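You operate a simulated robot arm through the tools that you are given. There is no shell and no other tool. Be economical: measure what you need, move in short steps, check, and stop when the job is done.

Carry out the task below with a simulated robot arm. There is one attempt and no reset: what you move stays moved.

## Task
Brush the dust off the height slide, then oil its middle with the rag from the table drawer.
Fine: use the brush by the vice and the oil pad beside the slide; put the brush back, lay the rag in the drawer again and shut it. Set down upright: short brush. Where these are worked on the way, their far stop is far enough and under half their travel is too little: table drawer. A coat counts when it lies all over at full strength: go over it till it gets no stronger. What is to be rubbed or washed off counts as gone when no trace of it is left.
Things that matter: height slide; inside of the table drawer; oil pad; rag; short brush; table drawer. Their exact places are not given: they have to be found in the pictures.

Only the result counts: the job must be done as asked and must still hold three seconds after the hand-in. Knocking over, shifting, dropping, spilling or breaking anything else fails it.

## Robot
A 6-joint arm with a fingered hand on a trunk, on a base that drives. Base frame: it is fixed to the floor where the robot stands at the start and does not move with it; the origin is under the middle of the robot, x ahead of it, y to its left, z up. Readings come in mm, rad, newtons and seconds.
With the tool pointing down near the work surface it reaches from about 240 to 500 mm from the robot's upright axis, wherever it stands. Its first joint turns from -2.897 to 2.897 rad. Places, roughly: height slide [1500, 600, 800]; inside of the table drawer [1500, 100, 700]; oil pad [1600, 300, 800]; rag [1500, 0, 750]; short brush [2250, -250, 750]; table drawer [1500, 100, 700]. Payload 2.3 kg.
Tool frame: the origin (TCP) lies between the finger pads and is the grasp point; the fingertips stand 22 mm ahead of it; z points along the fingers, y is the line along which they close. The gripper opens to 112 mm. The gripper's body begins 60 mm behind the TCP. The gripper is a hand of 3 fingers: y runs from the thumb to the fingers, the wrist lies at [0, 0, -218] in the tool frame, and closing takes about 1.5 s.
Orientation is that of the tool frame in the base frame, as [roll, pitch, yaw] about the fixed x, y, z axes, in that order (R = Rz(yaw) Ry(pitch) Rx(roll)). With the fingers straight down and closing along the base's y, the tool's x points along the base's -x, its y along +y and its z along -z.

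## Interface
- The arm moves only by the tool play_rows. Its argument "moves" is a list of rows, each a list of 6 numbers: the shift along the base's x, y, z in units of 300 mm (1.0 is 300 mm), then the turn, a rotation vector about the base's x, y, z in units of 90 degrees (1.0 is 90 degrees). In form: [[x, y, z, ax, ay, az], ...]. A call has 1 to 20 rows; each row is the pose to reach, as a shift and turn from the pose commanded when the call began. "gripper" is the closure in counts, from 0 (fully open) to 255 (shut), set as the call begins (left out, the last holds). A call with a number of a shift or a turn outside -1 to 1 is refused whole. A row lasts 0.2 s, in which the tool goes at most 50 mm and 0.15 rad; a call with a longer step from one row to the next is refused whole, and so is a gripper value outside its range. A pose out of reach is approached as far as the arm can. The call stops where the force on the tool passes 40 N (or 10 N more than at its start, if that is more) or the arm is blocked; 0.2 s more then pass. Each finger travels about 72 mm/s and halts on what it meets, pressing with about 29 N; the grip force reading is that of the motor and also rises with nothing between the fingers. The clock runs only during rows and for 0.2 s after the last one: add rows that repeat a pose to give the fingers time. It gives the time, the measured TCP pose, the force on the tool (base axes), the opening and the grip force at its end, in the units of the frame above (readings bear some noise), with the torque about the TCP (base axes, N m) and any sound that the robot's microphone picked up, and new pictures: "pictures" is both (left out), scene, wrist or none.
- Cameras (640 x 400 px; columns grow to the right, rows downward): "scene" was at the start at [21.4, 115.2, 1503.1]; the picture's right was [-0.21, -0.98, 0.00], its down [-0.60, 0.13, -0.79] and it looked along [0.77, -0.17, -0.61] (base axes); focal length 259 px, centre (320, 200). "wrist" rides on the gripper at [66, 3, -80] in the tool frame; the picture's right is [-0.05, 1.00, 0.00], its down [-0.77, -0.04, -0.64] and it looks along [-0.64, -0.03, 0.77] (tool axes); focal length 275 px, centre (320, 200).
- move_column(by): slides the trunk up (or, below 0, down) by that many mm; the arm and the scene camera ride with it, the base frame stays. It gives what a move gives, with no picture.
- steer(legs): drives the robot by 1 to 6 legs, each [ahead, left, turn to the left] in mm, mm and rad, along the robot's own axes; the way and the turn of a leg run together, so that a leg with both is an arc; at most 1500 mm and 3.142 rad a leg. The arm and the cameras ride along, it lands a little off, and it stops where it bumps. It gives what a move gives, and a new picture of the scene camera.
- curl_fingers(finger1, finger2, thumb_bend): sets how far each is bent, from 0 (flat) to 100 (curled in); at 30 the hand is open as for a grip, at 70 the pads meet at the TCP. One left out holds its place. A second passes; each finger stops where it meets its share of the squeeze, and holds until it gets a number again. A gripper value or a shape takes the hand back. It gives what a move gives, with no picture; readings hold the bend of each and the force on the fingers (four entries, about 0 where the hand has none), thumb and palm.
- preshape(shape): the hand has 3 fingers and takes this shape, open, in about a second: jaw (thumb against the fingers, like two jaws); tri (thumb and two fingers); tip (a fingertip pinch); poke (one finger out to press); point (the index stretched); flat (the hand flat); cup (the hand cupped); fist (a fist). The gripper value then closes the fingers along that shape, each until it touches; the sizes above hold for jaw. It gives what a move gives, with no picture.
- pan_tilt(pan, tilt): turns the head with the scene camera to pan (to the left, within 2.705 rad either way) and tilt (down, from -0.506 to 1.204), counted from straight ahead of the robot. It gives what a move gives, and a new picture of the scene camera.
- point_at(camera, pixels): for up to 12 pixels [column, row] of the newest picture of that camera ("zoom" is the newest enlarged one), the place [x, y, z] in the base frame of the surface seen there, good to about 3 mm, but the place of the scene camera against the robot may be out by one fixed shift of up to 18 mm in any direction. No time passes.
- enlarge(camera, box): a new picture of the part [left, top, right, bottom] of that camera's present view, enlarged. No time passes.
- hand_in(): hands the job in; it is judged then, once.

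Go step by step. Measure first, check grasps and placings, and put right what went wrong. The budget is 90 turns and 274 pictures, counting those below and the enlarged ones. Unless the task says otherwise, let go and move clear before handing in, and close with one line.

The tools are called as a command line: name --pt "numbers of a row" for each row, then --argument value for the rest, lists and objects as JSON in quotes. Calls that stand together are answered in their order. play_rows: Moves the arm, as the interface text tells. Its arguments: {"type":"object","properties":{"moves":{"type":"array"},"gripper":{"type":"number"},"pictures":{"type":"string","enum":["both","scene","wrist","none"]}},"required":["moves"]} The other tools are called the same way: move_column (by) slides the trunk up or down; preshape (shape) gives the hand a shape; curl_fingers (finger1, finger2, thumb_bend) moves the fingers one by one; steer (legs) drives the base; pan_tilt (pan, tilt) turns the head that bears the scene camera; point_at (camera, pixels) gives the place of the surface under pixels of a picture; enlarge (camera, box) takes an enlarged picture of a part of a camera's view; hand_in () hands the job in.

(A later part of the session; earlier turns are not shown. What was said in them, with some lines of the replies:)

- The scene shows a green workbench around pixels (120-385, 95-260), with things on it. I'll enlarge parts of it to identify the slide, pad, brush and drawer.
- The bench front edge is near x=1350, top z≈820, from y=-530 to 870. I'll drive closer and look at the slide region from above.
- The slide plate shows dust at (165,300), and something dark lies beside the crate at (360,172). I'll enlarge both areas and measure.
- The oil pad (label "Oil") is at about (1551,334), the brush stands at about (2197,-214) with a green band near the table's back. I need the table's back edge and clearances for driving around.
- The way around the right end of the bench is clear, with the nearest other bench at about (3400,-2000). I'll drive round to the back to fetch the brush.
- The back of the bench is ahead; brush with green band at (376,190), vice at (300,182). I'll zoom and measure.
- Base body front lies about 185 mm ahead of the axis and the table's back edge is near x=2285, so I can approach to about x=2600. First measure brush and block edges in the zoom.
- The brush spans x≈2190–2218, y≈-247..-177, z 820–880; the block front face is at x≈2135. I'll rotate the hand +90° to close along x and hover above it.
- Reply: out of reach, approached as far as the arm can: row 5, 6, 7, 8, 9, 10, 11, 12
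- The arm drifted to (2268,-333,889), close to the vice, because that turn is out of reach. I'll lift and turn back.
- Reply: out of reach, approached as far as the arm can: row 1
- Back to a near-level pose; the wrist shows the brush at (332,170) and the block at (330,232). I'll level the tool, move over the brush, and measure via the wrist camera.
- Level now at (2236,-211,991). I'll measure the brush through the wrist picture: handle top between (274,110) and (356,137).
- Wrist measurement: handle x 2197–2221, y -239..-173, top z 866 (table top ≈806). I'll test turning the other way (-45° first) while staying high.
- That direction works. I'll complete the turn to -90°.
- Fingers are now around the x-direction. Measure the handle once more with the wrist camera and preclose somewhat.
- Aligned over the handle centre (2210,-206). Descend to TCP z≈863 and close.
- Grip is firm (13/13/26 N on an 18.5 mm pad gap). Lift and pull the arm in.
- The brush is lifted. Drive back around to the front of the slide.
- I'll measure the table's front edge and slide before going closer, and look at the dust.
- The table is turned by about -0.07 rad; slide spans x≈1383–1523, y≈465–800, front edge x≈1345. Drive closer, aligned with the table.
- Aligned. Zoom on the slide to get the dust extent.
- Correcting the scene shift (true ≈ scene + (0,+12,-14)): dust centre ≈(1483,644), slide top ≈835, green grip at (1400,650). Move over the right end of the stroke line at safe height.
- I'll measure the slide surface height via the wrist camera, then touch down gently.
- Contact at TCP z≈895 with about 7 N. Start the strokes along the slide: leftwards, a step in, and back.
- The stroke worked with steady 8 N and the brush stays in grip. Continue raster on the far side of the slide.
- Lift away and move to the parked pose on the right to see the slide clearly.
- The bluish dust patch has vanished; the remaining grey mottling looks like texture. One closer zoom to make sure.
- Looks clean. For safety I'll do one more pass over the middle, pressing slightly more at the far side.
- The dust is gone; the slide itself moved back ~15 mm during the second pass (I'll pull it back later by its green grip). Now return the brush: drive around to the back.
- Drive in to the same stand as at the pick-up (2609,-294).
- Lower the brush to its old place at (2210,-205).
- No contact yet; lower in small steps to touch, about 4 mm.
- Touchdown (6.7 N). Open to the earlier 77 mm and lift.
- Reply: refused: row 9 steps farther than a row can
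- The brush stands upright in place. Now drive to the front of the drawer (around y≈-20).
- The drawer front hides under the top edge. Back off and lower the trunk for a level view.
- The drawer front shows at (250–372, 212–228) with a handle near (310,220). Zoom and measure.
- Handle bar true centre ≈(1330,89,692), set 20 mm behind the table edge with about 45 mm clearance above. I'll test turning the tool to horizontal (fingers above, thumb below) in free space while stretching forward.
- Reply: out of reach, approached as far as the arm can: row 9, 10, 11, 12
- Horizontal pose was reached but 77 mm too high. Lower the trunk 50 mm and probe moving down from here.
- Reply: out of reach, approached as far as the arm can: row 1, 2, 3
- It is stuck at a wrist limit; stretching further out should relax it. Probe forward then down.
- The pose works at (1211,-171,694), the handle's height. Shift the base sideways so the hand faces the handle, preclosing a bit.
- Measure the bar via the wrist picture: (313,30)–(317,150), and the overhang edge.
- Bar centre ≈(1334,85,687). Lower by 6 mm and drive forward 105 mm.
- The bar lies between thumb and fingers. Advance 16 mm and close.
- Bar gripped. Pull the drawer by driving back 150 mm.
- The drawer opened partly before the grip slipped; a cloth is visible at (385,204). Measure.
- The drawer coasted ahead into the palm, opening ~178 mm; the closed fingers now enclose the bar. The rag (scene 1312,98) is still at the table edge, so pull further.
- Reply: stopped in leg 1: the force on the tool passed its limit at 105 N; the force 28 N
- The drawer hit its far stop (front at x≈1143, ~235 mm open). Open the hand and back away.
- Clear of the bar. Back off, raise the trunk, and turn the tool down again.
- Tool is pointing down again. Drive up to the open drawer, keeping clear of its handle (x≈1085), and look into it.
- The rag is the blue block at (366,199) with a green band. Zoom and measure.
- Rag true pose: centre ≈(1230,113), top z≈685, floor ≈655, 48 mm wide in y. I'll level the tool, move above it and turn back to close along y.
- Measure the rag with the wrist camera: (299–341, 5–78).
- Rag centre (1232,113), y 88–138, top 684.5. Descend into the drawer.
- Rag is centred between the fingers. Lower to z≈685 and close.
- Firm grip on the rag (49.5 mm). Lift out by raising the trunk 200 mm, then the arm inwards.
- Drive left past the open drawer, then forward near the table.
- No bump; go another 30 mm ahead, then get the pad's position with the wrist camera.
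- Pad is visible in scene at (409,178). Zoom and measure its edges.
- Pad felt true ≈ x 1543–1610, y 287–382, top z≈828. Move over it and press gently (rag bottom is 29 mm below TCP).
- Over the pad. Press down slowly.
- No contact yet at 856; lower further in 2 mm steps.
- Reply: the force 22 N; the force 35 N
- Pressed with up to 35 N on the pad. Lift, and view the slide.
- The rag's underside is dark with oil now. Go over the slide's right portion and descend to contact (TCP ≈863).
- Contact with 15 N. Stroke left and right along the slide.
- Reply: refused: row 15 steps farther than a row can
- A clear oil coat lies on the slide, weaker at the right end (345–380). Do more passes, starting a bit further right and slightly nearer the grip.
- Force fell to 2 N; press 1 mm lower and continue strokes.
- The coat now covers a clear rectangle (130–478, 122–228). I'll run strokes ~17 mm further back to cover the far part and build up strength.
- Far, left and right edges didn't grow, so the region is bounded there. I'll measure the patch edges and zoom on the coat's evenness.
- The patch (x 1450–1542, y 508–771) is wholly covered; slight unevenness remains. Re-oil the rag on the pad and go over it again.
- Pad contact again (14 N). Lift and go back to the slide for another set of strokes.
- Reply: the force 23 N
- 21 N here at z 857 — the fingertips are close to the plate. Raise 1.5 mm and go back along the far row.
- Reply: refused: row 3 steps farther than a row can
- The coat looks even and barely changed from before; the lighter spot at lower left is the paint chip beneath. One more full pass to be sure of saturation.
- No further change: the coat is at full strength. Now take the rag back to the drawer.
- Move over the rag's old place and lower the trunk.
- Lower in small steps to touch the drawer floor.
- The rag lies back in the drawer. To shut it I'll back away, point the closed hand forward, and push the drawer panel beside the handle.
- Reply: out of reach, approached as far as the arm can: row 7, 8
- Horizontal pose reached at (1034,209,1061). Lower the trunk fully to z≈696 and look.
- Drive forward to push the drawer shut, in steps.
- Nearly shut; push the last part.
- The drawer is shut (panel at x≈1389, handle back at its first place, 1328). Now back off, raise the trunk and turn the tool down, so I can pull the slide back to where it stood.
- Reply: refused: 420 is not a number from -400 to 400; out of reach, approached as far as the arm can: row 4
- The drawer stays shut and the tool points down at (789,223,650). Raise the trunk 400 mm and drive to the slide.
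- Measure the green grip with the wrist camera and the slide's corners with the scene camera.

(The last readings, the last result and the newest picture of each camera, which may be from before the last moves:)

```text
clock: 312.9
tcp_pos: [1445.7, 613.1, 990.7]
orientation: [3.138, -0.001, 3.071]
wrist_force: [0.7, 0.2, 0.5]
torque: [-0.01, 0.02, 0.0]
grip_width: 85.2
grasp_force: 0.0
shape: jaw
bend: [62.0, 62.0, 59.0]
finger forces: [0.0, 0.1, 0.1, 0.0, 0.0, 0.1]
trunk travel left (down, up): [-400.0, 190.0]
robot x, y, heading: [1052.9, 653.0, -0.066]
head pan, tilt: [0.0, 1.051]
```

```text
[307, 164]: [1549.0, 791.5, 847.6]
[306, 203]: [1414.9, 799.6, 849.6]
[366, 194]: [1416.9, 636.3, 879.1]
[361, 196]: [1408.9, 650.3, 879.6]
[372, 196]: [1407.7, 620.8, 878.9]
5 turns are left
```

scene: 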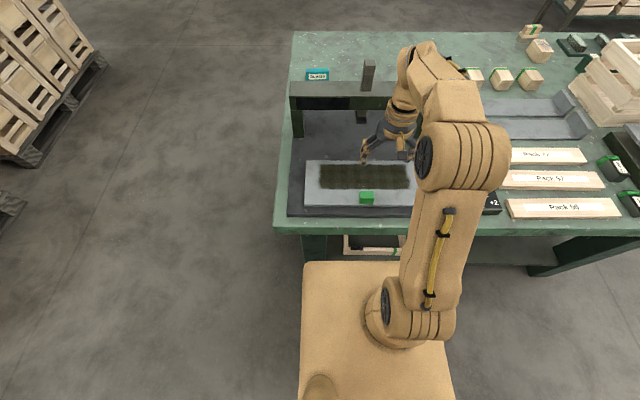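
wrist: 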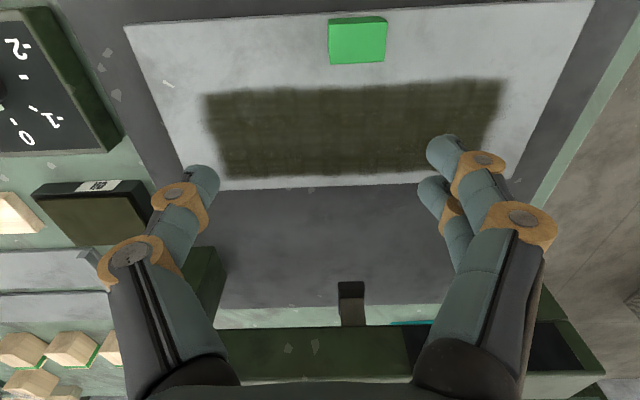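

Grip is at (1414,645), top z 863; the slide stands ~16 mm too far back. Descend around the grip and close.

play_rows --pt "-0.06 0.06 -0.05 0 0 0" --pt "-0.105 0.106 -0.15 0 0 0" --pt "-0.105 0.106 -0.28 0 0 0" --pt "-0.105 0.106 -0.38 0 0 0" --pt "-0.105 0.106 -0.424 0 0 0" --pt "-0.105 0.106 -0.424 0 0 0" --pictures "none"

play_rows --pt "0 0 0 0 0 0" --pt "0 0 0 0 0 0" --pt "0 0 0 0 0 0" --pt "0 0 0 0 0 0" --pt "0 0 0 0 0 0" --pt "0 0 0 0 0 0" --gripper 255 --pictures "wrist"

```text
clock: 314.3
tcp_pos: [1415.7, 644.8, 862.7]
orientation: [3.138, -0.001, 3.07]
wrist_force: [0.0, 0.2, 0.6]
torque: [0.0, -0.05, 0.01]
grip_width: 85.4
grasp_force: 0.0
shape: jaw
bend: [62.0, 62.0, 59.0]
finger forces: [0.1, 0.1, 0.0, 0.1, 0.0, 0.0]
trunk travel left (down, up): [-400.0, 190.0]
robot x, y, heading: [1055.5, 651.1, -0.068]
head pan, tilt: [0.0, 1.051]
```

```text
clock: 315.7
tcp_pos: [1413.9, 644.9, 862.7]
orientation: [3.139, -0.003, 3.071]
wrist_force: [-2.1, 0.8, -3.0]
torque: [0.02, 0.02, 0.1]
grip_width: 31.3
grasp_force: 29.0
shape: jaw
bend: [73.0, 73.0, 70.0]
finger forces: [13.3, 13.4, 0.0, 0.0, 26.2, 0.1]
trunk travel left (down, up): [-400.0, 190.0]
robot x, y, heading: [1058.0, 651.2, -0.073]
head pan, tilt: [0.0, 1.051]
4 turns are left
```

wrist: 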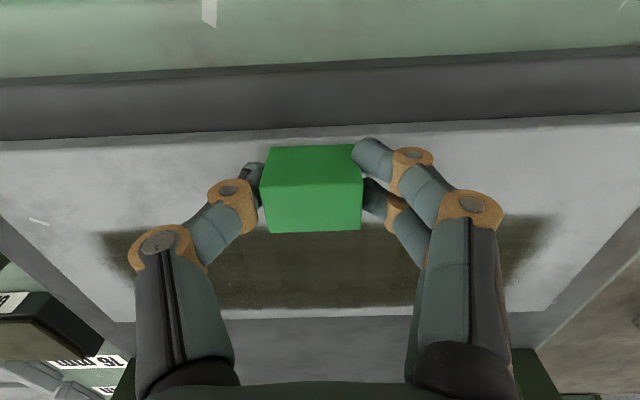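

Gripped (31 mm). Pull back 16 mm, open, and lift clear.

play_rows --pt "-0.018 0.0013 0 0 0 0" --pt "-0.036 0.0026 0 0 0 0" --pt "-0.053 0.004 0 0 0 0" --pt "-0.053 0.004 0 0 0 0" --pictures "none"

play_rows --pt "0 0 0 0 0 0" --pt "0 0 0 0 0 0" --pt "0 0 0 0 0 0" --pt "0 0 0 0 0 0" --pt "0 0 0 0 0 0" --pt "0 0 0.1 0 0 0" --pt "0 0 0.22 0 0 0" --pt "0 0 0.36 0 0 0" --pt "0 -0.1 0.46 0 0 0" --pt "0 -0.22 0.52 0 0 0" --pt "0 -0.35 0.55 0 0 0" --pt "0 -0.48 0.55 0 0 0" --gripper 60 --pictures "scene"

enlarge --camera "scene" --box '[280, 130, 440, 230]'

point_at --camera "scene" --pixels '[[307, 168], [306, 207], [366, 198]]'

```text
clock: 316.7
tcp_pos: [1400.8, 646.6, 861.9]
orientation: [3.14, 0.0, 3.07]
wrist_force: [9.7, -3.2, -3.4]
torque: [-0.1, -0.11, 0.18]
grip_width: 31.6
grasp_force: 28.7
shape: jaw
bend: [73.0, 73.0, 70.0]
finger forces: [11.9, 13.1, 0.1, 0.0, 28.6, 0.0]
trunk travel left (down, up): [-400.0, 190.0]
robot x, y, heading: [1053.4, 654.2, -0.061]
head pan, tilt: [0.0, 1.051]
```

```text
clock: 319.3
tcp_pos: [1396.3, 501.5, 1027.4]
orientation: [3.137, 0.0, 3.072]
wrist_force: [0.2, 0.4, 0.4]
torque: [0.0, -0.02, -0.01]
grip_width: 85.5
grasp_force: 0.0
shape: jaw
bend: [62.0, 62.0, 59.0]
finger forces: [0.0, 0.1, 0.0, 0.1, 0.0, 0.0]
trunk travel left (down, up): [-400.0, 190.0]
robot x, y, heading: [1052.1, 650.5, -0.063]
head pan, tilt: [0.0, 1.051]
```

scene: 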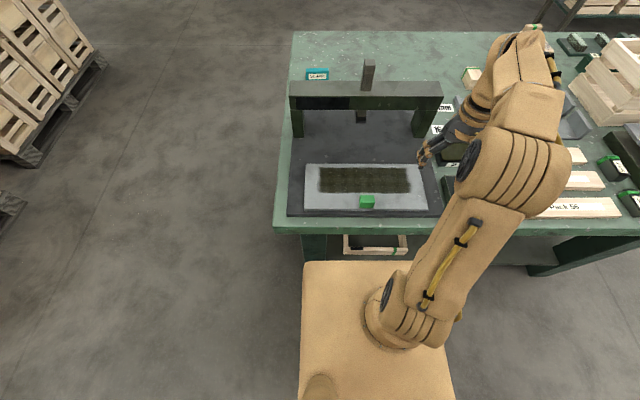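

```text
4.00 times, centred on (360, 180) of scene
```

zoom: 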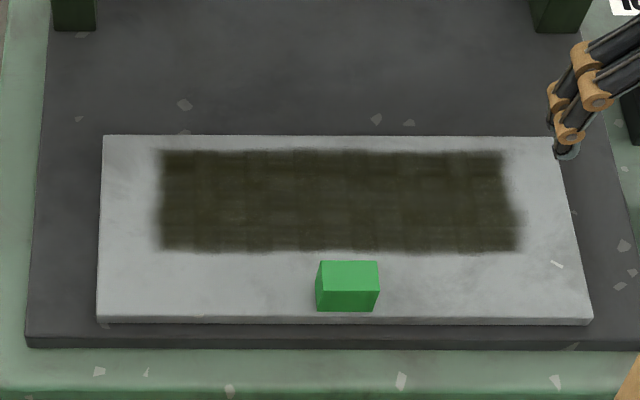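

```text
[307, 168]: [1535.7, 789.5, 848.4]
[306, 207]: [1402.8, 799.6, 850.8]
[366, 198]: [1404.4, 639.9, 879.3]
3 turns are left
```

The slide met its front stop, back where it stood at the start. The coat is whole and even, the drawer is shut with the rag inside, the brush stands by the vice, and the hand is clear, so I'm handing in.

hand_in

```text
The job is handed in.
```

I handed the job in with every step done: the height slide is brushed clean and its middle is coated with oil, with no further darkening on the last pass. The brush stands upright by the vice again, and the rag is back in the shut table drawer. My brushing had pushed the slide back about 16 mm, so I pulled it forward again to its front stop.
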